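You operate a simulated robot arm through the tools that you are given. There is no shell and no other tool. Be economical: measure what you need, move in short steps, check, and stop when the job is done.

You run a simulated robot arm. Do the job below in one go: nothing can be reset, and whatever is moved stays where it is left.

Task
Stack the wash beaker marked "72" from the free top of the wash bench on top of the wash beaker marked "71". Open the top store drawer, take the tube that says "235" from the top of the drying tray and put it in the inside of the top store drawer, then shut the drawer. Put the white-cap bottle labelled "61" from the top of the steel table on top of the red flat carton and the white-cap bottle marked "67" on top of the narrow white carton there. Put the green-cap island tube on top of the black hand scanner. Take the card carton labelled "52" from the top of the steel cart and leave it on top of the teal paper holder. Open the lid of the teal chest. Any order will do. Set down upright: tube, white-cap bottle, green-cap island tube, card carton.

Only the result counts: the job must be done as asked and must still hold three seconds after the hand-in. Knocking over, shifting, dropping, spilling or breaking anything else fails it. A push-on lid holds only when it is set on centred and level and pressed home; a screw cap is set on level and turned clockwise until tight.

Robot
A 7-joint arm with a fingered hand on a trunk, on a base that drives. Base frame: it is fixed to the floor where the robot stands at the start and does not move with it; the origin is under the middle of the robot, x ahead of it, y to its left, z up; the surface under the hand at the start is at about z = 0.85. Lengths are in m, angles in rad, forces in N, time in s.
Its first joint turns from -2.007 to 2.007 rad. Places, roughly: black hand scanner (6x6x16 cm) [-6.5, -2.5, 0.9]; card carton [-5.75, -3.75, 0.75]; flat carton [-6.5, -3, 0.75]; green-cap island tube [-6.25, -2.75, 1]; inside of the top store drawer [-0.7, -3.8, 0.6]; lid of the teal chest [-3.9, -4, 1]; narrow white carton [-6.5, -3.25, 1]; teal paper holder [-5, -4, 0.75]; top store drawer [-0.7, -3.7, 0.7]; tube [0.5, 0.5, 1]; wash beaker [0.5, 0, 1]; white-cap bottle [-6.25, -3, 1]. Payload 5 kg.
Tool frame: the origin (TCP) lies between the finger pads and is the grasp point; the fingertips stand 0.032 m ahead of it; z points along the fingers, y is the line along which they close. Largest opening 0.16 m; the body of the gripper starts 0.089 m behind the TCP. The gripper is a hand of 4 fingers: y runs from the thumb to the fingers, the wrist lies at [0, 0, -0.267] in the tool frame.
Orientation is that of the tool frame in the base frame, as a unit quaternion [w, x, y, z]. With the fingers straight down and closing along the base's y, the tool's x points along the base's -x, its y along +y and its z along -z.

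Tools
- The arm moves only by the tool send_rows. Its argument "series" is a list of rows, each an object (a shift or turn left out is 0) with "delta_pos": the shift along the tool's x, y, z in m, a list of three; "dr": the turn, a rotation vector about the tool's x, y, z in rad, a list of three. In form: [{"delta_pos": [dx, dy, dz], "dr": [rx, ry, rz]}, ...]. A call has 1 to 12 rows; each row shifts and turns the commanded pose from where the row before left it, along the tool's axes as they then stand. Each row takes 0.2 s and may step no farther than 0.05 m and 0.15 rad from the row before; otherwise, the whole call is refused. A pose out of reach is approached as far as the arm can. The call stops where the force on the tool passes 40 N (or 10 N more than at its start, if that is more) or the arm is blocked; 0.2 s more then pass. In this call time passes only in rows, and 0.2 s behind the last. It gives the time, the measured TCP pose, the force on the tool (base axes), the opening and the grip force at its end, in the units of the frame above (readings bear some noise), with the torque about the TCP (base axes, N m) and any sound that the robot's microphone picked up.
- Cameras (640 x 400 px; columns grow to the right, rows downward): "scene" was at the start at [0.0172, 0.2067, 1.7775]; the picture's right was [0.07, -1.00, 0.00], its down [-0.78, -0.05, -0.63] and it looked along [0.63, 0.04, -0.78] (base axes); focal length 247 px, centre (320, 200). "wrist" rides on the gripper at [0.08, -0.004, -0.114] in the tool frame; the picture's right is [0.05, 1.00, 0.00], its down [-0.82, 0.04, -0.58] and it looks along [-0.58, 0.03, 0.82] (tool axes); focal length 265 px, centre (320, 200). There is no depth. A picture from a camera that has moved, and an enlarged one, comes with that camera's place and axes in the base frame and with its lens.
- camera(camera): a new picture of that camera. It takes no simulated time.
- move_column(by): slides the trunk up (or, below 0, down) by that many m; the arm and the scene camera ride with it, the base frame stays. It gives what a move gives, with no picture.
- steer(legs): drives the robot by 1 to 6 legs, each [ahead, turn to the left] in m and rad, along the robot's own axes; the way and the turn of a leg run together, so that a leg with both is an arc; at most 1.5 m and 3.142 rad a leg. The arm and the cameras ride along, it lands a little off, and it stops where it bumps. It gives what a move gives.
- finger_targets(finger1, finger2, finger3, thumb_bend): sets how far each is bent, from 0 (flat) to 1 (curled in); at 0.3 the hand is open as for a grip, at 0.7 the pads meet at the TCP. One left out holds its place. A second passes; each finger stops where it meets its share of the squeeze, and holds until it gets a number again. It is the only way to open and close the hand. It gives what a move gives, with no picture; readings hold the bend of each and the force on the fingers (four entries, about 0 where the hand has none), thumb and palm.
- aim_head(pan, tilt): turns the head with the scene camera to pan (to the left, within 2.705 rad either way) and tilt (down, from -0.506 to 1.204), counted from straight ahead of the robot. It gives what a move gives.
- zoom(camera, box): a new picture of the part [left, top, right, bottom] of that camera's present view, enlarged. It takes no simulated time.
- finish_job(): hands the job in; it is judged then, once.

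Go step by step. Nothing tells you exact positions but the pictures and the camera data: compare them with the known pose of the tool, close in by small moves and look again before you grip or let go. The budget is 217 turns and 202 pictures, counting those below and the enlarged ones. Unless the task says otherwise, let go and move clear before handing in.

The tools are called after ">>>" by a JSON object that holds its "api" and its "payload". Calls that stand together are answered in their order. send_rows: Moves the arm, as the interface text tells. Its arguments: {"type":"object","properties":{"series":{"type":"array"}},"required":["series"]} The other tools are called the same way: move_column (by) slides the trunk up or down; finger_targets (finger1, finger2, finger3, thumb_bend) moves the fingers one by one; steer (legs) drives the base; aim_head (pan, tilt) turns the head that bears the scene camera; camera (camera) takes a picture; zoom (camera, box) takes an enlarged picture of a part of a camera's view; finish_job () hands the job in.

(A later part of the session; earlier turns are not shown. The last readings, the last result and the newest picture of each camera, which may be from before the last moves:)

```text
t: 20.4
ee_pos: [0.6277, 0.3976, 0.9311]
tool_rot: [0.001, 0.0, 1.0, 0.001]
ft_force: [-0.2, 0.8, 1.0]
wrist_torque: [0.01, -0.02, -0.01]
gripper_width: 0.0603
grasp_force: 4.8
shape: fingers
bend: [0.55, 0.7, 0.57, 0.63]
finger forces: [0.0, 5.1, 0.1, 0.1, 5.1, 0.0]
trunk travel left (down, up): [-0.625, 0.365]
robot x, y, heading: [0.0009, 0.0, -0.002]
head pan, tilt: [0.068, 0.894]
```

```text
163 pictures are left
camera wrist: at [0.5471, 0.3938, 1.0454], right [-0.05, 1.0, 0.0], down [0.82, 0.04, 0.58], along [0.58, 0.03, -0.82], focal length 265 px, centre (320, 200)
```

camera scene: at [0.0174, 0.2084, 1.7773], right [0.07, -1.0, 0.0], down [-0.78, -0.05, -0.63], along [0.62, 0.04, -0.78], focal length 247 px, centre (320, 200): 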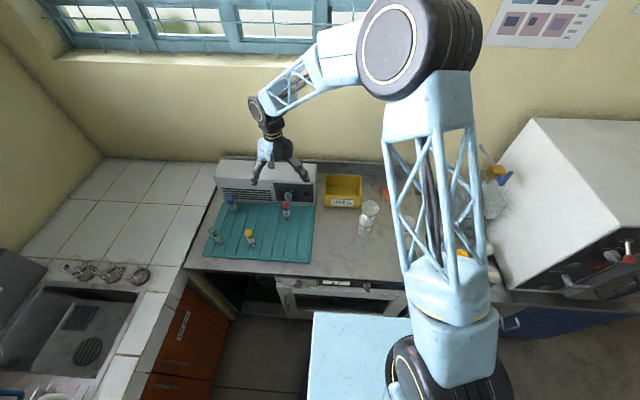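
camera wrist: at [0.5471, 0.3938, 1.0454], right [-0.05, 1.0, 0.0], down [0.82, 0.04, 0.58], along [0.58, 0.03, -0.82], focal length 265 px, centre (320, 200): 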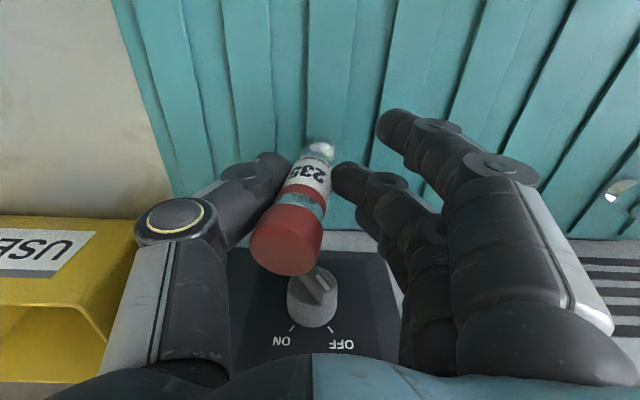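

It tilted the other way; the fingers act like springs, so equal targets slightly past contact are right. I ease off and close both to 0.665.

>>> {"api": "finger_targets", "payload": {"finger2": 0.61, "thumb_bend": 0.62}}

>>> {"api": "finger_targets", "payload": {"finger2": 0.665, "thumb_bend": 0.67}}

>>> {"api": "camera", "payload": {"camera": "wrist"}}

```text
t: 21.4
ee_pos: [0.6278, 0.398, 0.9297]
tool_rot: [0.0, -0.001, 1.0, 0.0]
ft_force: [0.3, -0.6, -0.3]
wrist_torque: [-0.01, -0.01, 0.04]
gripper_width: 0.0595
grasp_force: 0.1
shape: fingers
bend: [0.55, 0.61, 0.57, 0.62]
finger forces: [0.1, 0.0, 0.0, 0.1, 0.0, 0.0]
trunk travel left (down, up): [-0.625, 0.365]
robot x, y, heading: [-0.0014, -0.0007, -0.003]
head pan, tilt: [0.068, 0.894]
```

```text
t: 22.4
ee_pos: [0.6279, 0.3976, 0.93]
tool_rot: [-0.001, 0.0, 1.0, -0.001]
ft_force: [0.6, -0.1, -0.8]
wrist_torque: [0.02, -0.01, 0.02]
gripper_width: 0.0543
grasp_force: 3.3
shape: fingers
bend: [0.55, 0.64, 0.57, 0.66]
finger forces: [0.1, 3.1, 0.1, 0.0, 3.1, 0.1]
trunk travel left (down, up): [-0.625, 0.365]
robot x, y, heading: [-0.0003, -0.0003, -0.002]
head pan, tilt: [0.068, 0.894]
```

```text
162 pictures are left
camera wrist: at [0.5471, 0.3938, 1.0453], right [-0.05, 1.0, 0.0], down [0.82, 0.04, 0.58], along [0.58, 0.03, -0.82], focal length 265 px, centre (320, 200)
```

wrist: 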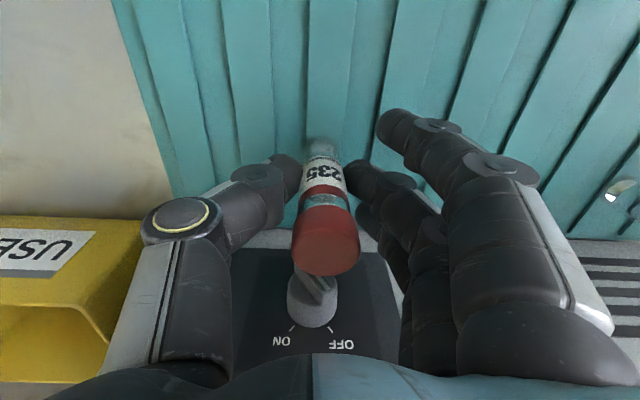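

>>> {"api": "finger_targets", "payload": {"finger2": 0.7, "thumb_bend": 0.675}}

>>> {"api": "camera", "payload": {"camera": "wrist"}}

```text
t: 23.4
ee_pos: [0.6284, 0.3982, 0.9307]
tool_rot: [0.0, -0.001, 1.0, 0.0]
ft_force: [-0.4, 0.1, 0.6]
wrist_torque: [-0.04, -0.03, 0.01]
gripper_width: 0.0553
grasp_force: 5.1
shape: fingers
bend: [0.55, 0.65, 0.57, 0.66]
finger forces: [0.0, 5.2, 0.0, 0.0, 5.2, 0.0]
trunk travel left (down, up): [-0.625, 0.365]
robot x, y, heading: [-0.0012, -0.0039, 0.001]
head pan, tilt: [0.068, 0.894]
```

```text
161 pictures are left
camera wrist: at [0.5471, 0.3938, 1.0453], right [-0.05, 1.0, 0.0], down [0.82, 0.04, 0.58], along [0.58, 0.03, -0.82], focal length 265 px, centre (320, 200)
```

wrist: 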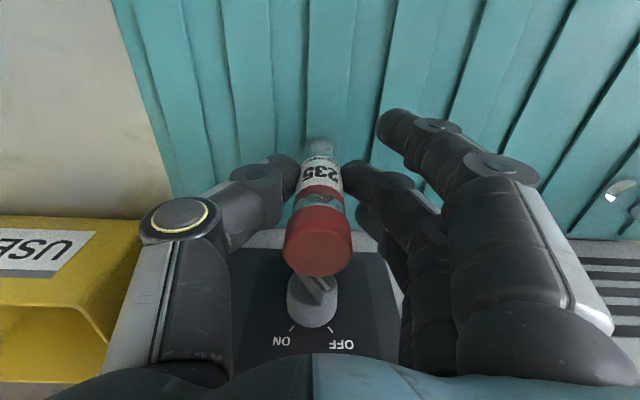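

The tube is gripped upright with 5 N, but the drawer isn't open yet. I look toward the store before deciding whether to carry it now.

>>> {"api": "aim_head", "payload": {"pan": -1.75, "tilt": 0.35}}

>>> {"api": "camera", "payload": {"camera": "scene"}}

```text
t: 25.2
ee_pos: [0.6279, 0.3971, 0.9307]
tool_rot: [0.0, -0.001, 1.0, 0.0]
ft_force: [-0.1, 0.6, -0.9]
wrist_torque: [0.01, -0.04, -0.04]
gripper_width: 0.0553
grasp_force: 5.3
shape: fingers
bend: [0.55, 0.65, 0.57, 0.66]
finger forces: [0.0, 5.2, 0.1, 0.0, 5.1, 0.0]
trunk travel left (down, up): [-0.625, 0.365]
robot x, y, heading: [0.0011, 0.0009, 0.001]
head pan, tilt: [-1.751, 0.351]
```

```text
160 pictures are left
camera scene: at [-0.0751, 0.1101, 1.8245], right [-0.98, 0.18, 0.0], down [0.06, 0.34, -0.94], along [-0.17, -0.92, -0.34], focal length 247 px, centre (320, 200)
```

scene: 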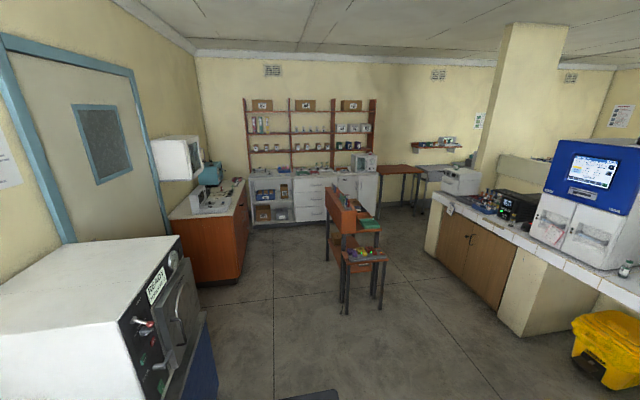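

>>> {"api": "zoom", "payload": {"camera": "scene", "box": [235, 140, 395, 240]}}

>>> {"api": "zoom", "payload": {"camera": "scene", "box": [360, 120, 540, 230]}}

```text
4.00 times, centred on (315, 190) of scene
camera zoom: at [-0.0751, 0.1101, 1.8245], right [-0.98, 0.18, 0.0], down [0.06, 0.34, -0.94], along [-0.17, -0.92, -0.34], focal length 990 px, centre (340, 240)
```

zoom: 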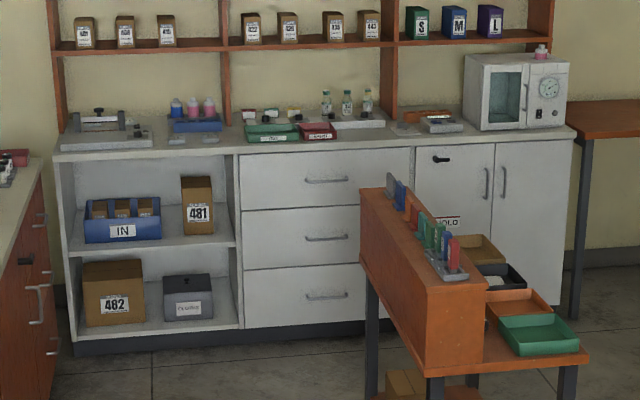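

```text
3.56 times, centred on (450, 175) of scene
camera zoom: at [-0.0751, 0.1101, 1.8245], right [-0.98, 0.18, 0.0], down [0.06, 0.34, -0.94], along [-0.17, -0.92, -0.34], focal length 880 px, centre (-142, 289)
```

zoom: 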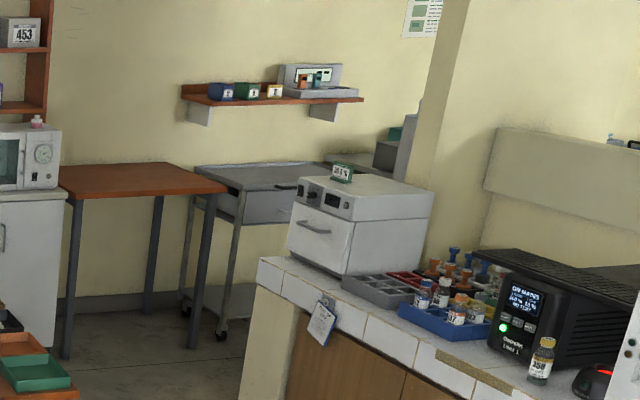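

The store drawers have horizontal bar handles, so I need a free hand first. I release the tube here, open the drawer, and return later.

>>> {"api": "finger_targets", "payload": {"finger2": 0.6, "thumb_bend": 0.61}}

>>> {"api": "finger_targets", "payload": {"finger1": 0.3, "finger2": 0.3, "finger3": 0.3, "thumb_bend": 0.3}}

>>> {"api": "send_rows", "payload": {"series": [{"delta_pos": [0, 0, -0.04]}, {"delta_pos": [0, 0, -0.05]}, {"delta_pos": [0, 0, -0.05]}, {"delta_pos": [0, 0, -0.05]}, {"delta_pos": [0.04, -0.02, -0.02]}, {"delta_pos": [0.04, -0.03, 0]}, {"delta_pos": [0.04, -0.03, 0]}, {"delta_pos": [0.02, -0.04, 0]}, {"delta_pos": [0, -0.045, 0]}, {"delta_pos": [0, -0.045, 0]}, {"delta_pos": [0, -0.045, 0]}, {"delta_pos": [0, -0.045, 0]}]}}

>>> {"api": "camera", "payload": {"camera": "wrist"}}

>>> {"api": "aim_head", "payload": {"pan": -2.5, "tilt": 0.35}}

>>> {"api": "camera", "payload": {"camera": "scene"}}

```text
t: 26.2
ee_pos: [0.627, 0.3978, 0.9306]
tool_rot: [0.0, 0.0, 1.0, 0.0]
ft_force: [0.5, 0.2, -0.9]
wrist_torque: [0.03, 0.03, -0.02]
gripper_width: 0.0612
grasp_force: 0.0
shape: fingers
bend: [0.55, 0.6, 0.57, 0.61]
finger forces: [0.0, 0.0, 0.0, 0.0, 0.0, 0.0]
trunk travel left (down, up): [-0.625, 0.365]
robot x, y, heading: [-0.0016, 0.0033, -0.001]
head pan, tilt: [-1.751, 0.351]
```

```text
t: 27.2
ee_pos: [0.6265, 0.3977, 0.9304]
tool_rot: [0.0, -0.001, 1.0, 0.0]
ft_force: [0.1, -0.1, 0.4]
wrist_torque: [0.01, 0.0, 0.05]
gripper_width: 0.1702
grasp_force: 0.0
shape: fingers
bend: [0.3, 0.3, 0.3, 0.3]
finger forces: [0.1, 0.0, 0.0, 0.0, 0.0, 0.0]
trunk travel left (down, up): [-0.625, 0.365]
robot x, y, heading: [0.0025, 0.0018, 0.006]
head pan, tilt: [-1.751, 0.351]
```

```text
t: 29.8
ee_pos: [0.4895, 0.095, 1.1389]
tool_rot: [0.0, -0.001, 1.0, 0.0]
ft_force: [1.1, -0.2, -0.6]
wrist_torque: [0.01, 0.02, 0.03]
gripper_width: 0.1703
grasp_force: 0.1
shape: fingers
bend: [0.3, 0.3, 0.3, 0.3]
finger forces: [0.0, 0.1, 0.0, 0.0, 0.0, 0.0]
trunk travel left (down, up): [-0.625, 0.365]
robot x, y, heading: [-0.0025, -0.0011, 0.002]
head pan, tilt: [-1.751, 0.351]
```

```text
157 pictures are left
camera wrist: at [0.409, 0.091, 1.2552], right [-0.05, 1.0, 0.0], down [0.82, 0.04, 0.58], along [0.58, 0.03, -0.82], focal length 265 px, centre (320, 200)
```

wrist: 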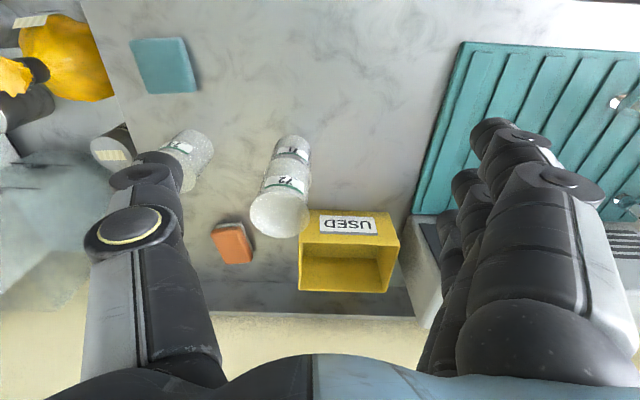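

```text
t: 30.9
ee_pos: [0.4903, 0.097, 1.1416]
tool_rot: [0.0, 0.0, 1.0, 0.0]
ft_force: [0.1, 0.8, 0.0]
wrist_torque: [-0.05, 0.0, -0.04]
gripper_width: 0.1703
grasp_force: 0.0
shape: fingers
bend: [0.3, 0.3, 0.3, 0.3]
finger forces: [0.1, 0.0, 0.1, 0.0, 0.0, 0.0]
trunk travel left (down, up): [-0.625, 0.365]
robot x, y, heading: [0.0015, -0.0003, 0.001]
head pan, tilt: [-2.499, 0.351]
```

```text
156 pictures are left
camera scene: at [-0.1331, 0.1456, 1.8246], right [-0.6, 0.8, 0.0], down [0.28, 0.21, -0.94], along [-0.75, -0.56, -0.34], focal length 247 px, centre (320, 200)
```

scene: 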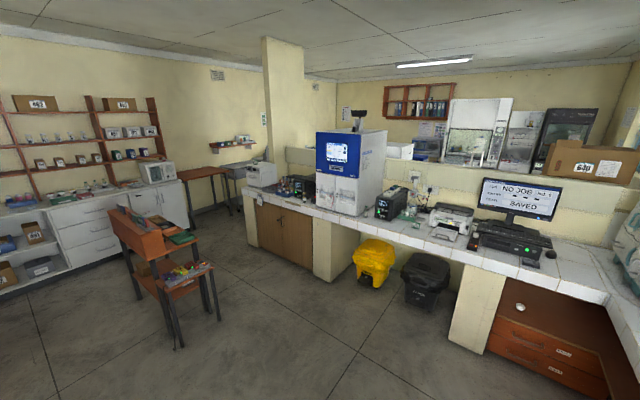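

The aisle to the store runs between the small orange desk (x < −0.65) and the brown cabinet (x > 0.4). I back off the bench, turn and drive to about (−0.1, −2.3) facing the store.

>>> {"api": "steer", "payload": {"legs": [[-0.5, 0], [0, -1.3986], [1.1, 0], [1.1, 0], [0, -0.172]]}}

>>> {"api": "aim_head", "payload": {"pan": -0.4, "tilt": 0.6}}

>>> {"api": "camera", "payload": {"camera": "scene"}}

```text
t: 48.6
ee_pos: [0.0251, -2.6513, 1.1401]
tool_rot: [0.0, 0.7, 0.714, 0.0]
ft_force: [-0.1, 0.2, -0.5]
wrist_torque: [0.04, -0.01, -0.01]
gripper_width: 0.1701
grasp_force: 0.0
shape: fingers
bend: [0.3, 0.3, 0.3, 0.3]
finger forces: [0.0, 0.0, 0.1, 0.0, 0.0, 0.1]
trunk travel left (down, up): [-0.625, 0.365]
robot x, y, heading: [-0.0773, -2.1619, -1.554]
head pan, tilt: [-2.499, 0.351]
```

```text
t: 50.6
ee_pos: [0.0248, -2.6499, 1.1409]
tool_rot: [0.0, 0.7, 0.714, 0.0]
ft_force: [-0.2, 0.2, 0.2]
wrist_torque: [0.0, 0.0, -0.03]
gripper_width: 0.1702
grasp_force: 0.0
shape: fingers
bend: [0.3, 0.3, 0.3, 0.3]
finger forces: [0.0, 0.0, 0.1, 0.0, 0.1, 0.1]
trunk travel left (down, up): [-0.625, 0.365]
robot x, y, heading: [-0.0804, -2.1652, -1.555]
head pan, tilt: [-0.4, 0.6]
```

```text
155 pictures are left
camera scene: at [0.0907, -2.1831, 1.8018], right [-0.93, 0.37, 0.0], down [0.21, 0.52, -0.83], along [-0.31, -0.77, -0.56], focal length 247 px, centre (320, 200)
```

scene: 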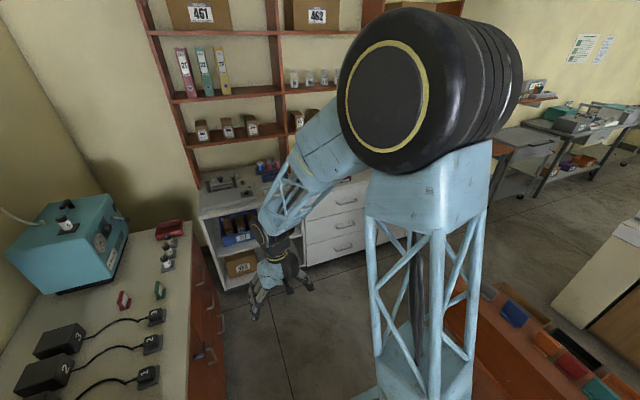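

I'm in the aisle at about (−0.08, −2.16). The handle is near (−0.73, −3.64, 0.68). I move the hand forward/right and turn it to point horizontally forward with the fingers above the thumb.

>>> {"api": "send_rows", "payload": {"series": [{"delta_pos": [-0.04, -0.03, 0]}, {"delta_pos": [-0.04, -0.03, 0]}, {"delta_pos": [-0.04, -0.03, 0]}, {"delta_pos": [-0.04, -0.03, 0]}, {"delta_pos": [-0.04, -0.03, 0]}, {"delta_pos": [-0.04, -0.03, 0]}]}}

>>> {"api": "send_rows", "payload": {"series": [{"dr": [-0.08637, -0.08637, 0.08637]}, {"dr": [-0.08637, -0.08637, 0.08637]}, {"dr": [-0.08637, -0.08637, 0.08637]}, {"dr": [-0.08637, -0.08637, 0.08637]}, {"dr": [-0.08637, -0.08637, 0.08637]}, {"dr": [-0.08637, -0.08637, 0.08637]}, {"dr": [-0.08637, -0.08637, 0.08637]}]}}

>>> {"api": "send_rows", "payload": {"series": [{"dr": [-0.08637, -0.08637, 0.08637]}, {"dr": [-0.08637, -0.08637, 0.08637]}, {"dr": [-0.08637, -0.08637, 0.08637]}, {"dr": [-0.08637, -0.08637, 0.08637]}, {"dr": [-0.08637, -0.08637, 0.08637]}, {"dr": [-0.08637, -0.08637, 0.08637]}, {"dr": [-0.08637, -0.08637, 0.08637]}]}}

>>> {"api": "camera", "payload": {"camera": "wrist"}}

```text
t: 52.0
ee_pos: [-0.1523, -2.8962, 1.1379]
tool_rot: [0.0, 0.7, 0.714, 0.001]
ft_force: [-1.0, 0.7, 0.3]
wrist_torque: [0.02, -0.05, 0.01]
gripper_width: 0.1704
grasp_force: 0.0
shape: fingers
bend: [0.3, 0.3, 0.3, 0.3]
finger forces: [0.1, 0.0, 0.0, 0.0, 0.0, 0.0]
trunk travel left (down, up): [-0.625, 0.365]
robot x, y, heading: [-0.0821, -2.1644, -1.551]
head pan, tilt: [-0.4, 0.6]
```

```text
t: 53.6
ee_pos: [-0.1506, -2.8939, 1.14]
tool_rot: [0.41, 0.812, 0.415, 0.004]
ft_force: [-0.8, 0.1, 0.2]
wrist_torque: [-0.03, -0.02, 0.04]
gripper_width: 0.1701
grasp_force: 0.0
shape: fingers
bend: [0.3, 0.3, 0.3, 0.3]
finger forces: [0.0, 0.0, 0.1, 0.0, 0.0, 0.0]
trunk travel left (down, up): [-0.625, 0.365]
robot x, y, heading: [-0.0822, -2.1599, -1.549]
head pan, tilt: [-0.4, 0.6]
```

```text
t: 55.2
ee_pos: [-0.1501, -2.8946, 1.1398]
tool_rot: [0.708, 0.706, 0.006, 0.006]
ft_force: [-0.1, 0.1, 1.0]
wrist_torque: [-0.02, -0.01, 0.03]
gripper_width: 0.1702
grasp_force: 0.1
shape: fingers
bend: [0.3, 0.3, 0.3, 0.3]
finger forces: [0.0, 0.0, 0.1, 0.0, 0.0, 0.1]
trunk travel left (down, up): [-0.625, 0.365]
robot x, y, heading: [-0.0778, -2.1633, -1.553]
head pan, tilt: [-0.4, 0.6]
```

```text
154 pictures are left
camera wrist: at [-0.072, -2.78, 1.1372], right [0.05, 0.0, 1.0], down [-0.83, 0.56, 0.04], along [-0.56, -0.83, 0.03], focal length 265 px, centre (320, 200)
```

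wrist: 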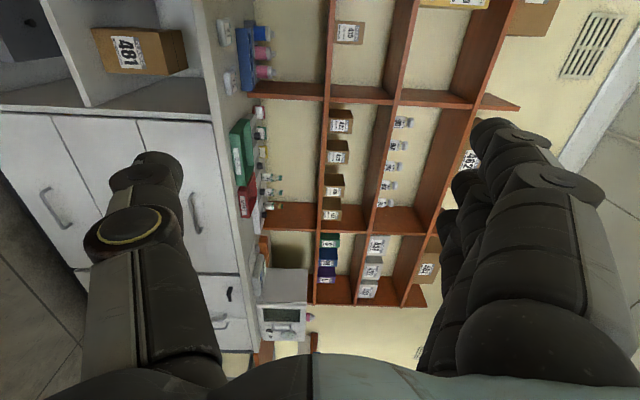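

The hand points to the store wall, handle at about (−0.745, −3.645, 0.67). I lower the trunk and drive in 0.6 m.

>>> {"api": "move_column", "payload": {"by": -0.465}}

>>> {"api": "steer", "payload": {"legs": [[0.6, -0.015]]}}

>>> {"api": "send_rows", "payload": {"series": [{"delta_pos": [-0.05, 0, 0]}, {"delta_pos": [-0.05, 0, 0]}, {"delta_pos": [-0.05, 0, 0]}, {"delta_pos": [-0.05, 0, 0]}, {"delta_pos": [-0.05, 0, 0]}, {"delta_pos": [-0.05, 0, 0]}, {"delta_pos": [-0.05, 0, 0]}, {"delta_pos": [-0.05, 0, 0]}, {"delta_pos": [-0.05, 0, 0]}, {"delta_pos": [-0.05, 0, 0]}, {"delta_pos": [-0.05, 0, 0]}]}}

>>> {"api": "camera", "payload": {"camera": "wrist"}}

>>> {"api": "camera", "payload": {"camera": "scene"}}

```text
refused: -0.465 is not a number from -0.4 to 0.4
```

```text
t: 58.6
ee_pos: [-0.1587, -3.4976, 1.1394]
tool_rot: [0.707, 0.707, 0.0, -0.001]
ft_force: [-0.1, -1.1, -0.6]
wrist_torque: [0.0, -0.03, 0.03]
gripper_width: 0.1703
grasp_force: 0.0
shape: fingers
bend: [0.3, 0.3, 0.3, 0.3]
finger forces: [0.0, 0.1, 0.1, 0.1, 0.1, 0.0]
trunk travel left (down, up): [-0.625, 0.365]
robot x, y, heading: [-0.0733, -2.7692, -1.566]
head pan, tilt: [-0.4, 0.6]
```

```text
t: 61.0
ee_pos: [-0.707, -3.4976, 1.1403]
tool_rot: [0.707, 0.707, -0.001, 0.001]
ft_force: [0.4, -0.2, -0.8]
wrist_torque: [-0.02, 0.01, 0.0]
gripper_width: 0.1702
grasp_force: 0.0
shape: fingers
bend: [0.3, 0.3, 0.3, 0.3]
finger forces: [0.0, 0.0, 0.1, 0.0, 0.0, 0.0]
trunk travel left (down, up): [-0.625, 0.365]
robot x, y, heading: [-0.0713, -2.7654, -1.573]
head pan, tilt: [-0.4, 0.6]
```

```text
153 pictures are left
camera wrist: at [-0.6296, -3.383, 1.1365], right [0.05, 0.0, 1.0], down [-0.82, 0.58, 0.04], along [-0.58, -0.82, 0.03], focal length 265 px, centre (320, 200)
```

wrist: 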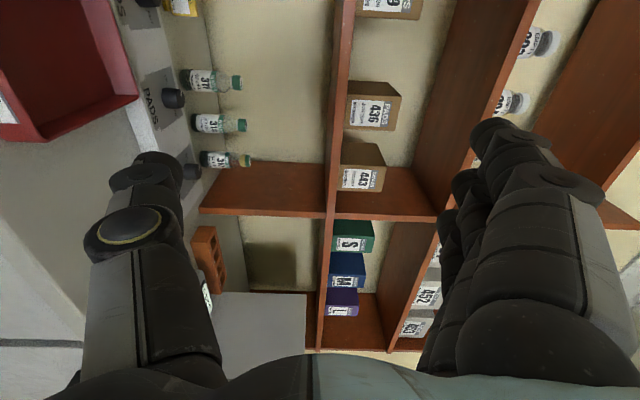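

```text
152 pictures are left
camera scene: at [0.0939, -2.7899, 1.8019], right [-0.92, 0.39, 0.0], down [0.22, 0.52, -0.82], along [-0.32, -0.76, -0.57], focal length 247 px, centre (320, 200)
```

scene: 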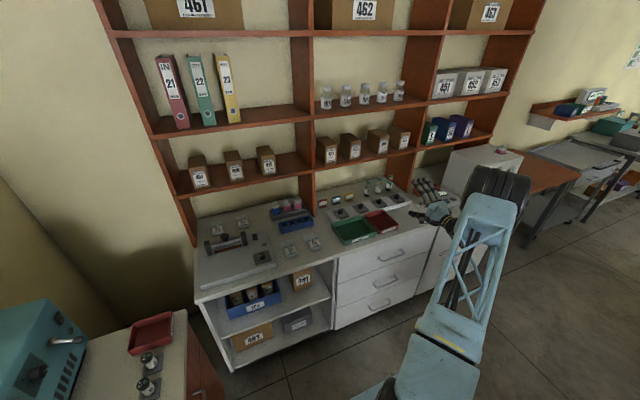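

The column step limit is 0.4. I back the hand slightly and lower in two steps.

>>> {"api": "send_rows", "payload": {"series": [{"delta_pos": [0, 0, -0.05]}, {"delta_pos": [0, 0, -0.05]}]}}

>>> {"api": "move_column", "payload": {"by": -0.4}}

>>> {"api": "move_column", "payload": {"by": -0.065}}

>>> {"api": "camera", "payload": {"camera": "wrist"}}

>>> {"api": "camera", "payload": {"camera": "scene"}}

```text
t: 61.6
ee_pos: [-0.7083, -3.3956, 1.1389]
tool_rot: [0.707, 0.707, 0.0, 0.001]
ft_force: [-0.3, 0.4, 0.2]
wrist_torque: [-0.02, -0.03, -0.02]
gripper_width: 0.1703
grasp_force: 0.1
shape: fingers
bend: [0.3, 0.3, 0.3, 0.3]
finger forces: [0.0, 0.0, 0.0, 0.0, 0.0, 0.0]
trunk travel left (down, up): [-0.625, 0.365]
robot x, y, heading: [-0.0705, -2.7636, -1.566]
head pan, tilt: [-0.4, 0.6]
```

```text
t: 65.4
ee_pos: [-0.7089, -3.3962, 0.7399]
tool_rot: [0.707, 0.707, -0.001, 0.0]
ft_force: [-0.3, 0.6, 0.5]
wrist_torque: [0.01, 0.01, 0.02]
gripper_width: 0.1703
grasp_force: 0.1
shape: fingers
bend: [0.3, 0.3, 0.3, 0.3]
finger forces: [0.1, 0.0, 0.0, 0.1, 0.0, 0.0]
trunk travel left (down, up): [-0.225, 0.765]
robot x, y, heading: [-0.0745, -2.7691, -1.575]
head pan, tilt: [-0.4, 0.6]
```

```text
t: 66.5
ee_pos: [-0.709, -3.3955, 0.6743]
tool_rot: [0.708, 0.706, 0.0, 0.0]
ft_force: [0.5, 0.8, -0.5]
wrist_torque: [0.0, 0.01, 0.02]
gripper_width: 0.1704
grasp_force: 0.1
shape: fingers
bend: [0.3, 0.3, 0.3, 0.3]
finger forces: [0.0, 0.0, 0.1, 0.0, 0.0, 0.0]
trunk travel left (down, up): [-0.16, 0.83]
robot x, y, heading: [-0.0726, -2.7675, -1.568]
head pan, tilt: [-0.4, 0.6]
```

```text
151 pictures are left
camera wrist: at [-0.6285, -3.2822, 0.6714], right [0.05, 0.0, 1.0], down [-0.81, 0.58, 0.04], along [-0.58, -0.82, 0.03], focal length 265 px, centre (320, 200)
```

wrist: 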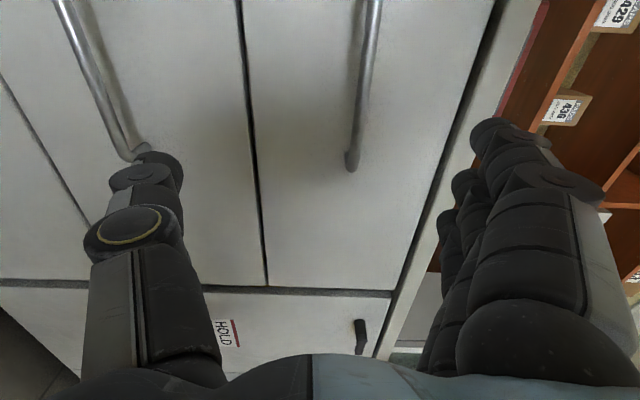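

```text
150 pictures are left
camera scene: at [0.0951, -2.7897, 1.3369], right [-0.92, 0.39, 0.0], down [0.22, 0.52, -0.83], along [-0.32, -0.76, -0.56], focal length 247 px, centre (320, 200)
```

scene: 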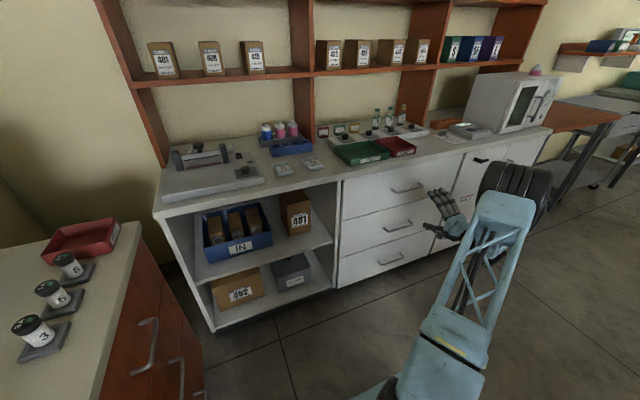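

The top handle is at z ≈ 0.725. I move the hand up, forward, and recheck.

>>> {"api": "send_rows", "payload": {"series": [{"delta_pos": [0.005, 0.05, 0]}, {"delta_pos": [0, 0, 0.05]}, {"delta_pos": [0, 0, 0.04]}]}}

>>> {"api": "camera", "payload": {"camera": "wrist"}}

>>> {"api": "zoom", "payload": {"camera": "scene", "box": [330, 140, 530, 260]}}

```text
refused: row 1 steps farther than a row can; nothing moved
```

```text
149 pictures are left
camera wrist: at [-0.6285, -3.2822, 0.6714], right [0.05, 0.0, 1.0], down [-0.81, 0.58, 0.04], along [-0.58, -0.82, 0.03], focal length 265 px, centre (320, 200)
```

wrist: 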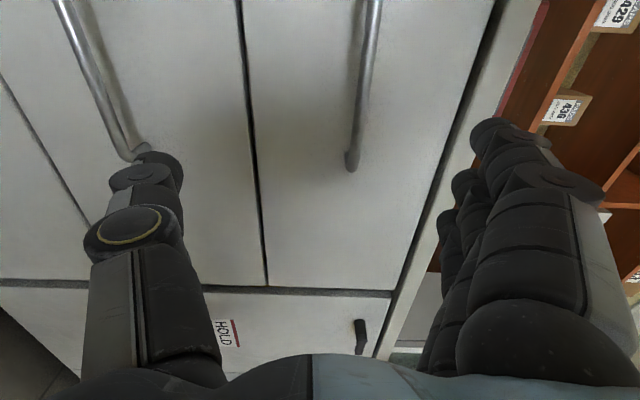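

```text
3.20 times, centred on (430, 200) of scene
camera zoom: at [0.0951, -2.7897, 1.3369], right [-0.92, 0.39, 0.0], down [0.22, 0.52, -0.83], along [-0.32, -0.76, -0.56], focal length 792 px, centre (-32, 200)
```

zoom: 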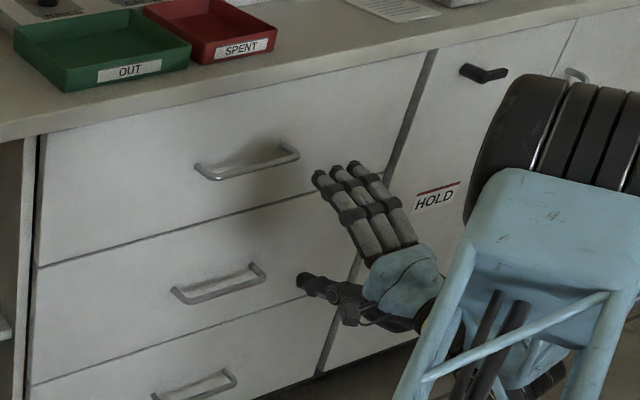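

>>> {"api": "send_rows", "payload": {"series": [{"delta_pos": [0.005, 0.045, 0]}, {"delta_pos": [0, 0.005, 0.045]}, {"delta_pos": [0, 0, 0.045]}]}}

>>> {"api": "camera", "payload": {"camera": "wrist"}}

>>> {"api": "zoom", "payload": {"camera": "scene", "box": [330, 140, 530, 260]}}

```text
t: 67.3
ee_pos: [-0.706, -3.4837, 0.7238]
tool_rot: [0.707, 0.707, -0.001, 0.0]
ft_force: [0.7, 0.7, 0.6]
wrist_torque: [0.05, 0.02, 0.02]
gripper_width: 0.1704
grasp_force: 0.0
shape: fingers
bend: [0.3, 0.3, 0.3, 0.3]
finger forces: [0.0, 0.1, 0.1, 0.0, 0.1, 0.1]
trunk travel left (down, up): [-0.16, 0.83]
robot x, y, heading: [-0.0765, -2.7656, -1.576]
head pan, tilt: [-0.4, 0.6]
```

```text
147 pictures are left
camera wrist: at [-0.6249, -3.3713, 0.721], right [0.05, 0.0, 1.0], down [-0.81, 0.58, 0.04], along [-0.58, -0.81, 0.03], focal length 265 px, centre (320, 200)
```

wrist: 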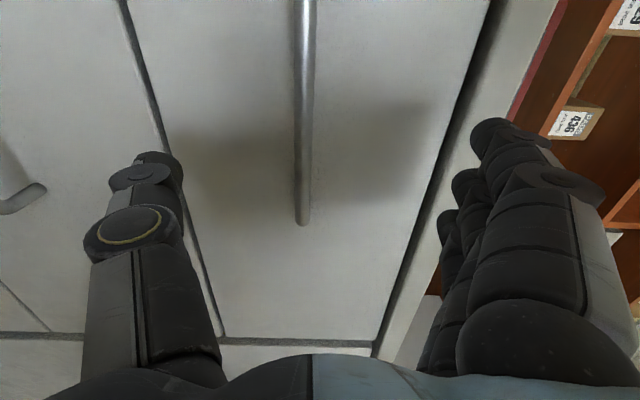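

```text
3.20 times, centred on (430, 200) of scene
camera zoom: at [0.0951, -2.7894, 1.3368], right [-0.92, 0.39, 0.0], down [0.22, 0.52, -0.83], along [-0.32, -0.76, -0.56], focal length 792 px, centre (-32, 200)
```

zoom: 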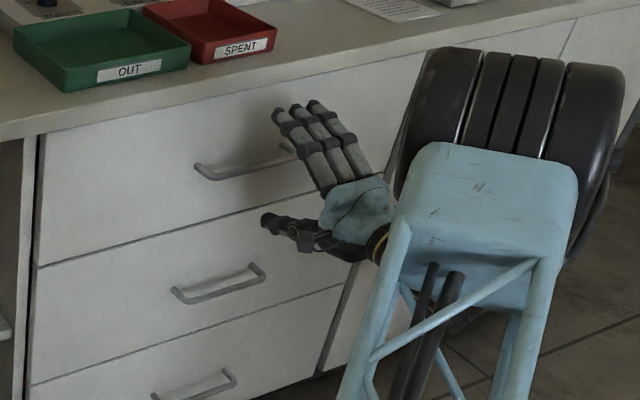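

Triangulated: bar at y ≈ −3.54, z ≈ 0.714, spanning x ≈ −0.58…−0.77. I centre on it and close the hand.

>>> {"api": "send_rows", "payload": {"series": [{"delta_pos": [0.025, -0.01, 0.02]}, {"delta_pos": [0, 0, 0.015]}, {"delta_pos": [0, 0, 0.01]}]}}

>>> {"api": "camera", "payload": {"camera": "wrist"}}

>>> {"api": "finger_targets", "payload": {"finger1": 0.68, "finger2": 0.68, "finger3": 0.68, "thumb_bend": 0.68}}

>>> {"api": "camera", "payload": {"camera": "wrist"}}

```text
t: 68.1
ee_pos: [-0.681, -3.5324, 0.7137]
tool_rot: [0.707, 0.708, -0.001, 0.0]
ft_force: [0.6, 0.5, -0.2]
wrist_torque: [0.01, 0.0, 0.0]
gripper_width: 0.1704
grasp_force: 0.1
shape: fingers
bend: [0.3, 0.3, 0.3, 0.3]
finger forces: [0.0, 0.0, 0.0, 0.1, 0.0, 0.0]
trunk travel left (down, up): [-0.16, 0.83]
robot x, y, heading: [-0.0722, -2.7635, -1.573]
head pan, tilt: [-0.4, 0.6]
```

```text
145 pictures are left
camera wrist: at [-0.5998, -3.4183, 0.7105], right [0.05, 0.0, 1.0], down [-0.81, 0.58, 0.04], along [-0.58, -0.82, 0.03], focal length 265 px, centre (320, 200)
```

wrist: 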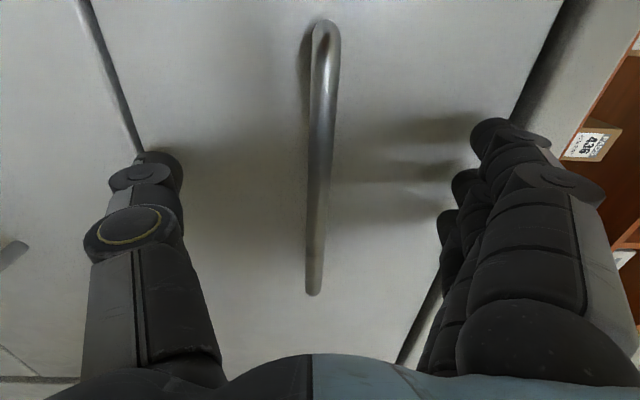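

```text
t: 69.1
ee_pos: [-0.681, -3.5328, 0.7126]
tool_rot: [0.707, 0.707, -0.001, -0.001]
ft_force: [0.8, -0.5, -0.3]
wrist_torque: [0.0, -0.01, -0.02]
gripper_width: 0.029
grasp_force: 0.0
shape: fingers
bend: [0.68, 0.68, 0.68, 0.68]
finger forces: [0.1, 0.0, 0.0, 0.1, 0.0, 0.0]
trunk travel left (down, up): [-0.16, 0.83]
robot x, y, heading: [-0.0772, -2.767, -1.57]
head pan, tilt: [-0.4, 0.6]
```

```text
144 pictures are left
camera wrist: at [-0.6001, -3.4181, 0.7107], right [0.05, 0.0, 1.0], down [-0.81, 0.58, 0.04], along [-0.58, -0.82, 0.03], focal length 265 px, centre (320, 200)
```

wrist: 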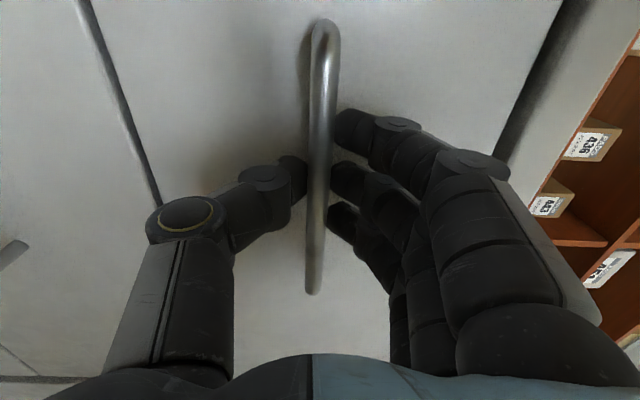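

The fingers straddle the bar; I close further to clamp it.

>>> {"api": "finger_targets", "payload": {"finger1": 0.8, "finger2": 0.8, "finger3": 0.8, "thumb_bend": 0.76}}

>>> {"api": "camera", "payload": {"camera": "wrist"}}

```text
t: 70.1
ee_pos: [-0.679, -3.5324, 0.7144]
tool_rot: [0.708, 0.707, 0.0, 0.0]
ft_force: [0.7, -4.5, 11.5]
wrist_torque: [-0.02, 0.02, 0.03]
gripper_width: 0.0167
grasp_force: 5.2
shape: fingers
bend: [0.78, 0.75, 0.78, 0.74]
finger forces: [4.8, 0.1, 5.2, 0.1, 0.0, 0.0]
trunk travel left (down, up): [-0.16, 0.83]
robot x, y, heading: [-0.0764, -2.7679, -1.573]
head pan, tilt: [-0.4, 0.6]
```

```text
143 pictures are left
camera wrist: at [-0.5996, -3.4183, 0.7118], right [0.05, 0.0, 1.0], down [-0.81, 0.58, 0.04], along [-0.58, -0.82, 0.03], focal length 265 px, centre (320, 200)
```

wrist: 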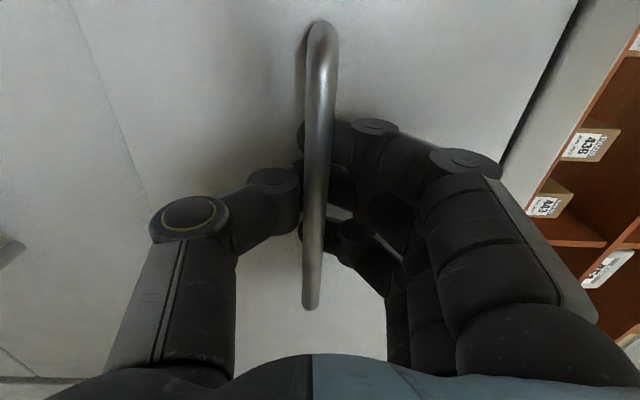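

The fingers are hooked behind the bar. I pull back with the arm.

>>> {"api": "send_rows", "payload": {"series": [{"delta_pos": [0, 0, -0.02]}, {"delta_pos": [0, 0, -0.02]}, {"delta_pos": [0, 0, -0.02]}, {"delta_pos": [0, 0, -0.02]}, {"delta_pos": [0, 0, -0.02]}]}}

>>> {"api": "camera", "payload": {"camera": "scene"}}

```text
t: 71.3
ee_pos: [-0.6789, -3.4306, 0.714]
tool_rot: [0.707, 0.707, -0.002, -0.001]
ft_force: [-5.9, 0.6, 2.5]
wrist_torque: [0.19, 0.05, 0.0]
gripper_width: 0.0165
grasp_force: 6.1
shape: fingers
bend: [0.78, 0.76, 0.78, 0.74]
finger forces: [5.3, 0.0, 6.0, 0.0, 0.0, 0.0]
trunk travel left (down, up): [-0.16, 0.83]
robot x, y, heading: [-0.0756, -2.7685, -1.571]
head pan, tilt: [-0.4, 0.6]
```

```text
142 pictures are left
camera scene: at [0.0949, -2.7898, 1.3368], right [-0.92, 0.39, 0.0], down [0.22, 0.52, -0.83], along [-0.32, -0.76, -0.56], focal length 247 px, centre (320, 200)
```

scene: 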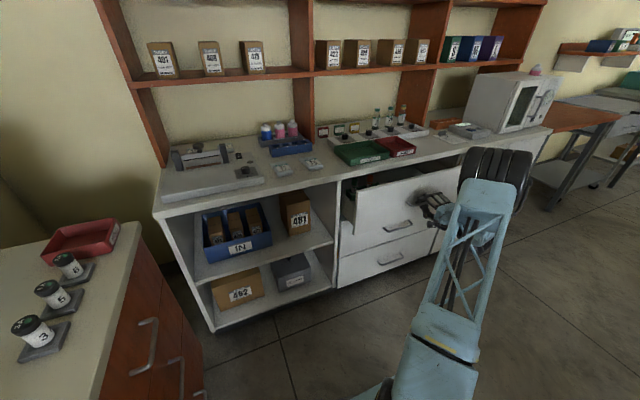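

The drawer slides freely. I pull another 0.24 m.

>>> {"api": "send_rows", "payload": {"series": [{"delta_pos": [0, 0, -0.025]}, {"delta_pos": [0, 0, -0.025]}, {"delta_pos": [0, 0, -0.025]}, {"delta_pos": [0, 0, -0.025]}, {"delta_pos": [0, 0, -0.025]}, {"delta_pos": [0, 0, -0.025]}, {"delta_pos": [0, 0, -0.025]}, {"delta_pos": [0, 0, -0.025]}, {"delta_pos": [0, 0, -0.02]}, {"delta_pos": [0, 0, -0.02]}]}}

>>> {"api": "camera", "payload": {"camera": "scene"}}

```text
t: 73.5
ee_pos: [-0.6781, -3.1906, 0.717]
tool_rot: [0.708, 0.707, 0.0, 0.0]
ft_force: [-10.7, 0.3, 3.1]
wrist_torque: [0.16, 0.06, -0.07]
gripper_width: 0.0166
grasp_force: 4.3
shape: fingers
bend: [0.78, 0.76, 0.78, 0.75]
finger forces: [5.0, 0.0, 5.3, 0.0, 0.2, 0.0]
trunk travel left (down, up): [-0.16, 0.83]
robot x, y, heading: [-0.0738, -2.7688, -1.568]
head pan, tilt: [-0.4, 0.6]
```

```text
141 pictures are left
camera scene: at [0.0946, -2.7897, 1.337], right [-0.92, 0.39, 0.0], down [0.22, 0.52, -0.83], along [-0.32, -0.76, -0.56], focal length 247 px, centre (320, 200)
```

scene: 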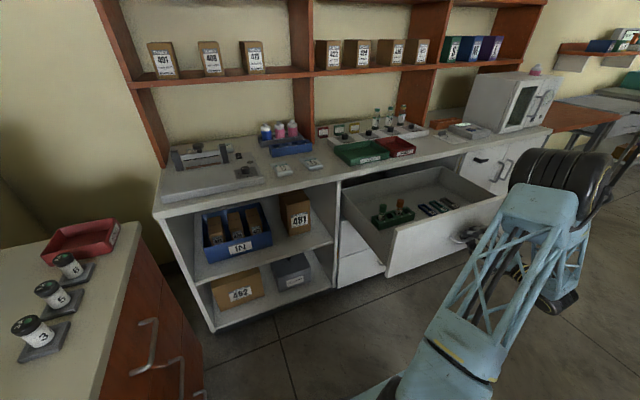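

The drawer is well open with free floor space near the front. I zoom in to see the interior, then unhook.

>>> {"api": "zoom", "payload": {"camera": "scene", "box": [330, 150, 510, 290]}}

>>> {"api": "finger_targets", "payload": {"finger1": 0.3, "finger2": 0.3, "finger3": 0.3, "thumb_bend": 0.3}}

>>> {"api": "send_rows", "payload": {"series": [{"delta_pos": [0, 0, -0.025]}, {"delta_pos": [0, 0, -0.025]}, {"delta_pos": [0.02, 0, -0.025]}]}}

>>> {"api": "camera", "payload": {"camera": "wrist"}}

```text
2.86 times, centred on (420, 220) of scene
camera zoom: at [0.0946, -2.7897, 1.337], right [-0.92, 0.39, 0.0], down [0.22, 0.52, -0.83], along [-0.32, -0.76, -0.56], focal length 707 px, centre (34, 143)
```

zoom: 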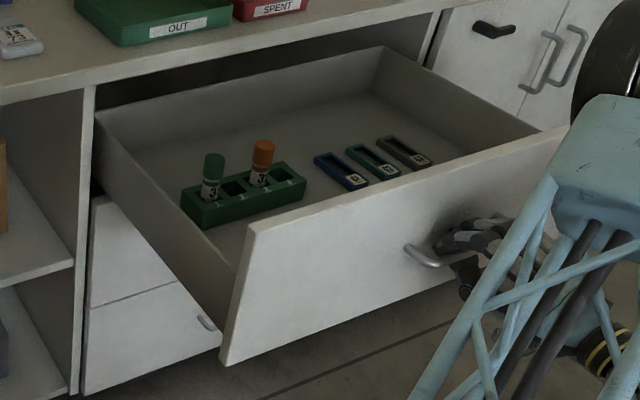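

```text
t: 74.5
ee_pos: [-0.6773, -3.1913, 0.7156]
tool_rot: [0.707, 0.707, -0.001, 0.0]
ft_force: [0.1, 0.3, 0.6]
wrist_torque: [0.04, 0.01, -0.01]
gripper_width: 0.1701
grasp_force: 0.0
shape: fingers
bend: [0.3, 0.3, 0.3, 0.3]
finger forces: [0.0, 0.0, 0.0, 0.1, 0.0, 0.0]
trunk travel left (down, up): [-0.16, 0.83]
robot x, y, heading: [-0.0754, -2.7635, -1.567]
head pan, tilt: [-0.4, 0.6]
```

```text
t: 75.3
ee_pos: [-0.6574, -3.1156, 0.7149]
tool_rot: [0.707, 0.707, -0.002, 0.0]
ft_force: [-0.4, 0.0, -0.4]
wrist_torque: [0.0, -0.01, 0.02]
gripper_width: 0.1701
grasp_force: 0.0
shape: fingers
bend: [0.3, 0.3, 0.3, 0.3]
finger forces: [0.0, 0.0, 0.0, 0.0, 0.0, 0.0]
trunk travel left (down, up): [-0.16, 0.83]
robot x, y, heading: [-0.0739, -2.7672, -1.568]
head pan, tilt: [-0.4, 0.6]
```

```text
139 pictures are left
camera wrist: at [-0.5773, -3.0023, 0.7118], right [0.05, 0.0, 1.0], down [-0.81, 0.58, 0.04], along [-0.58, -0.82, 0.03], focal length 265 px, centre (320, 200)
```

wrist: 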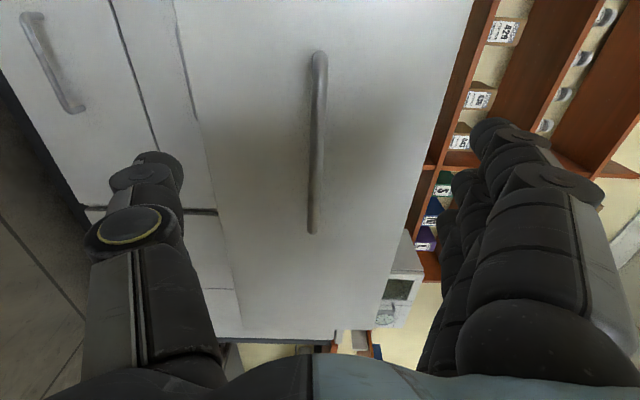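

Unhooked and clear. I raise the trunk, swing the arm back to centre and turn the tool back down.

>>> {"api": "move_column", "payload": {"by": 0.4}}

>>> {"api": "send_rows", "payload": {"series": [{"delta_pos": [0.038, 0, 0.03]}, {"delta_pos": [0.038, 0, 0.03]}, {"delta_pos": [0.038, 0, 0.03]}, {"delta_pos": [0.038, 0, 0.03]}, {"delta_pos": [0.038, 0, 0.03]}, {"delta_pos": [0.038, 0, 0.03]}, {"delta_pos": [0.038, 0, 0.03]}, {"delta_pos": [0.038, 0, 0.03]}, {"delta_pos": [0.045, 0, 0]}, {"delta_pos": [0.045, 0, 0]}]}}

>>> {"api": "send_rows", "payload": {"series": [{"dr": [0.08637, 0.08637, -0.08637]}, {"dr": [0.08637, 0.08637, -0.08637]}, {"dr": [0.08637, 0.08637, -0.08637]}, {"dr": [0.08637, 0.08637, -0.08637]}, {"dr": [0.08637, 0.08637, -0.08637]}, {"dr": [0.08637, 0.08637, -0.08637]}, {"dr": [0.08637, 0.08637, -0.08637]}]}}

>>> {"api": "send_rows", "payload": {"series": [{"dr": [0.08637, 0.08637, -0.08637]}, {"dr": [0.08637, 0.08637, -0.08637]}, {"dr": [0.08637, 0.08637, -0.08637]}, {"dr": [0.08637, 0.08637, -0.08637]}, {"dr": [0.08637, 0.08637, -0.08637]}, {"dr": [0.08637, 0.08637, -0.08637]}, {"dr": [0.08637, 0.08637, -0.08637]}]}}

>>> {"api": "move_column", "payload": {"by": 0.065}}

>>> {"api": "camera", "payload": {"camera": "scene"}}

```text
t: 79.1
ee_pos: [-0.6575, -3.1174, 1.1143]
tool_rot: [0.707, 0.707, 0.0, -0.001]
ft_force: [-0.5, 0.2, 0.2]
wrist_torque: [0.02, 0.02, 0.0]
gripper_width: 0.1701
grasp_force: 0.1
shape: fingers
bend: [0.3, 0.3, 0.3, 0.3]
finger forces: [0.1, 0.1, 0.0, 0.1, 0.0, 0.1]
trunk travel left (down, up): [-0.56, 0.43]
robot x, y, heading: [-0.0753, -2.7649, -1.57]
head pan, tilt: [-0.4, 0.6]
```

```text
t: 81.3
ee_pos: [-0.2792, -3.3742, 1.1109]
tool_rot: [0.707, 0.707, 0.0, 0.0]
ft_force: [-0.9, -0.5, -0.3]
wrist_torque: [-0.02, 0.0, -0.01]
gripper_width: 0.1701
grasp_force: 0.1
shape: fingers
bend: [0.3, 0.3, 0.3, 0.3]
finger forces: [0.0, 0.1, 0.0, 0.0, 0.0, 0.0]
out of reach, approached as far as the arm can: row 10
trunk travel left (down, up): [-0.56, 0.43]
robot x, y, heading: [-0.0708, -2.7705, -1.579]
head pan, tilt: [-0.4, 0.6]
```

```text
t: 82.9
ee_pos: [-0.278, -3.3741, 1.1092]
tool_rot: [0.407, 0.817, 0.408, 0.0]
ft_force: [0.4, -0.5, -0.7]
wrist_torque: [0.01, -0.01, 0.02]
gripper_width: 0.1706
grasp_force: 0.1
shape: fingers
bend: [0.3, 0.3, 0.3, 0.3]
finger forces: [0.0, 0.0, 0.0, 0.0, 0.1, 0.0]
trunk travel left (down, up): [-0.56, 0.43]
robot x, y, heading: [-0.0741, -2.7678, -1.572]
head pan, tilt: [-0.4, 0.6]
```

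```text
t: 84.5
ee_pos: [-0.2772, -3.376, 1.1089]
tool_rot: [-0.001, 0.707, 0.708, 0.0]
ft_force: [-0.3, 0.3, -0.2]
wrist_torque: [-0.01, 0.04, -0.01]
gripper_width: 0.1704
grasp_force: 0.1
shape: fingers
bend: [0.3, 0.3, 0.3, 0.3]
finger forces: [0.1, 0.0, 0.0, 0.1, 0.0, 0.1]
trunk travel left (down, up): [-0.56, 0.43]
robot x, y, heading: [-0.0747, -2.7679, -1.571]
head pan, tilt: [-0.4, 0.6]
```

```text
t: 85.5
ee_pos: [-0.2764, -3.3761, 1.174]
tool_rot: [0.0, 0.708, 0.706, 0.0]
ft_force: [0.0, 0.5, 0.4]
wrist_torque: [-0.02, 0.01, 0.01]
gripper_width: 0.1703
grasp_force: 0.0
shape: fingers
bend: [0.3, 0.3, 0.3, 0.3]
finger forces: [0.0, 0.1, 0.1, 0.0, 0.0, 0.0]
trunk travel left (down, up): [-0.625, 0.365]
robot x, y, heading: [-0.0738, -2.7662, -1.577]
head pan, tilt: [-0.4, 0.6]
```

```text
138 pictures are left
camera scene: at [0.0955, -2.7901, 1.8018], right [-0.92, 0.39, 0.0], down [0.22, 0.52, -0.82], along [-0.32, -0.76, -0.57], focal length 247 px, centre (320, 200)
```

scene: 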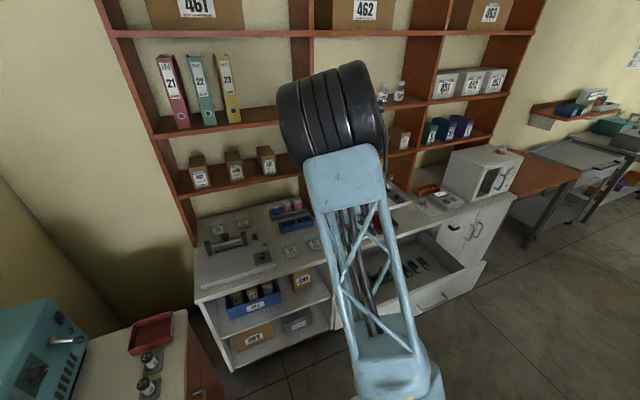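

I centre the arm, then drive back to the wash bench.

>>> {"api": "send_rows", "payload": {"series": [{"delta_pos": [0.02, 0.045, 0]}, {"delta_pos": [0.02, 0.045, 0]}, {"delta_pos": [0.02, 0.045, 0]}, {"delta_pos": [0.02, 0.045, 0]}, {"delta_pos": [0.02, 0.045, 0]}, {"delta_pos": [0.02, 0.045, 0]}, {"delta_pos": [0, 0.045, 0]}]}}

>>> {"api": "steer", "payload": {"legs": [[0, 0.154], [-1.4, 0], [-1.4, 0], [0, 1.418]]}}

>>> {"api": "aim_head", "payload": {"pan": 0.068, "tilt": 0.8}}

>>> {"api": "camera", "payload": {"camera": "scene"}}

```text
t: 87.2
ee_pos: [0.0417, -3.2555, 1.1715]
tool_rot: [0.0, 0.709, 0.705, -0.002]
ft_force: [4.8, 0.7, -0.2]
wrist_torque: [-0.12, 0.41, 0.01]
gripper_width: 0.1705
grasp_force: 0.0
shape: fingers
bend: [0.3, 0.3, 0.3, 0.3]
finger forces: [0.1, 0.1, 0.1, 0.1, 0.0, 0.1]
trunk travel left (down, up): [-0.625, 0.365]
robot x, y, heading: [-0.0732, -2.7633, -1.571]
head pan, tilt: [-0.4, 0.6]
```

```text
t: 105.0
ee_pos: [0.0641, 0.105, 1.1725]
tool_rot: [0.0, 0.028, 1.0, 0.0]
ft_force: [-0.5, 0.3, 0.1]
wrist_torque: [0.02, 0.0, 0.02]
gripper_width: 0.1704
grasp_force: 0.0
shape: fingers
bend: [0.3, 0.3, 0.3, 0.3]
finger forces: [0.1, 0.0, 0.0, 0.1, 0.0, 0.0]
trunk travel left (down, up): [-0.625, 0.365]
robot x, y, heading: [-0.4317, 0.016, -0.052]
head pan, tilt: [-0.4, 0.6]
```

```text
t: 105.9
ee_pos: [0.0628, 0.1045, 1.1731]
tool_rot: [0.0, 0.027, 1.0, 0.0]
ft_force: [-1.0, -0.6, 0.0]
wrist_torque: [0.04, -0.02, 0.02]
gripper_width: 0.1705
grasp_force: 0.2
shape: fingers
bend: [0.3, 0.3, 0.3, 0.3]
finger forces: [0.0, 0.0, 0.1, 0.0, 0.1, 0.1]
trunk travel left (down, up): [-0.625, 0.365]
robot x, y, heading: [-0.4302, 0.0129, -0.05]
head pan, tilt: [0.068, 0.799]
```

```text
137 pictures are left
camera scene: at [-0.3984, 0.2219, 1.7849], right [0.01, -1.0, 0.0], down [-0.72, -0.01, -0.7], along [0.7, 0.01, -0.72], focal length 247 px, centre (320, 200)
```

scene: 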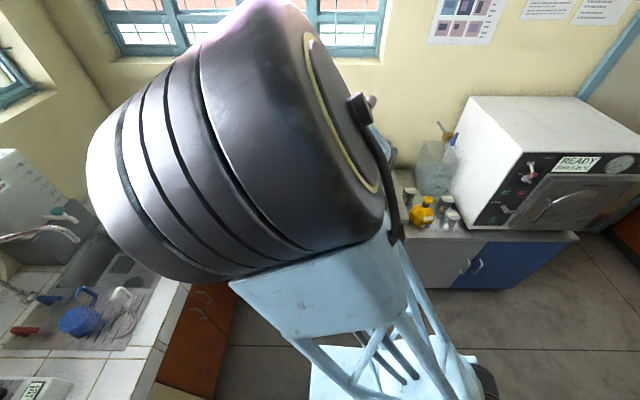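

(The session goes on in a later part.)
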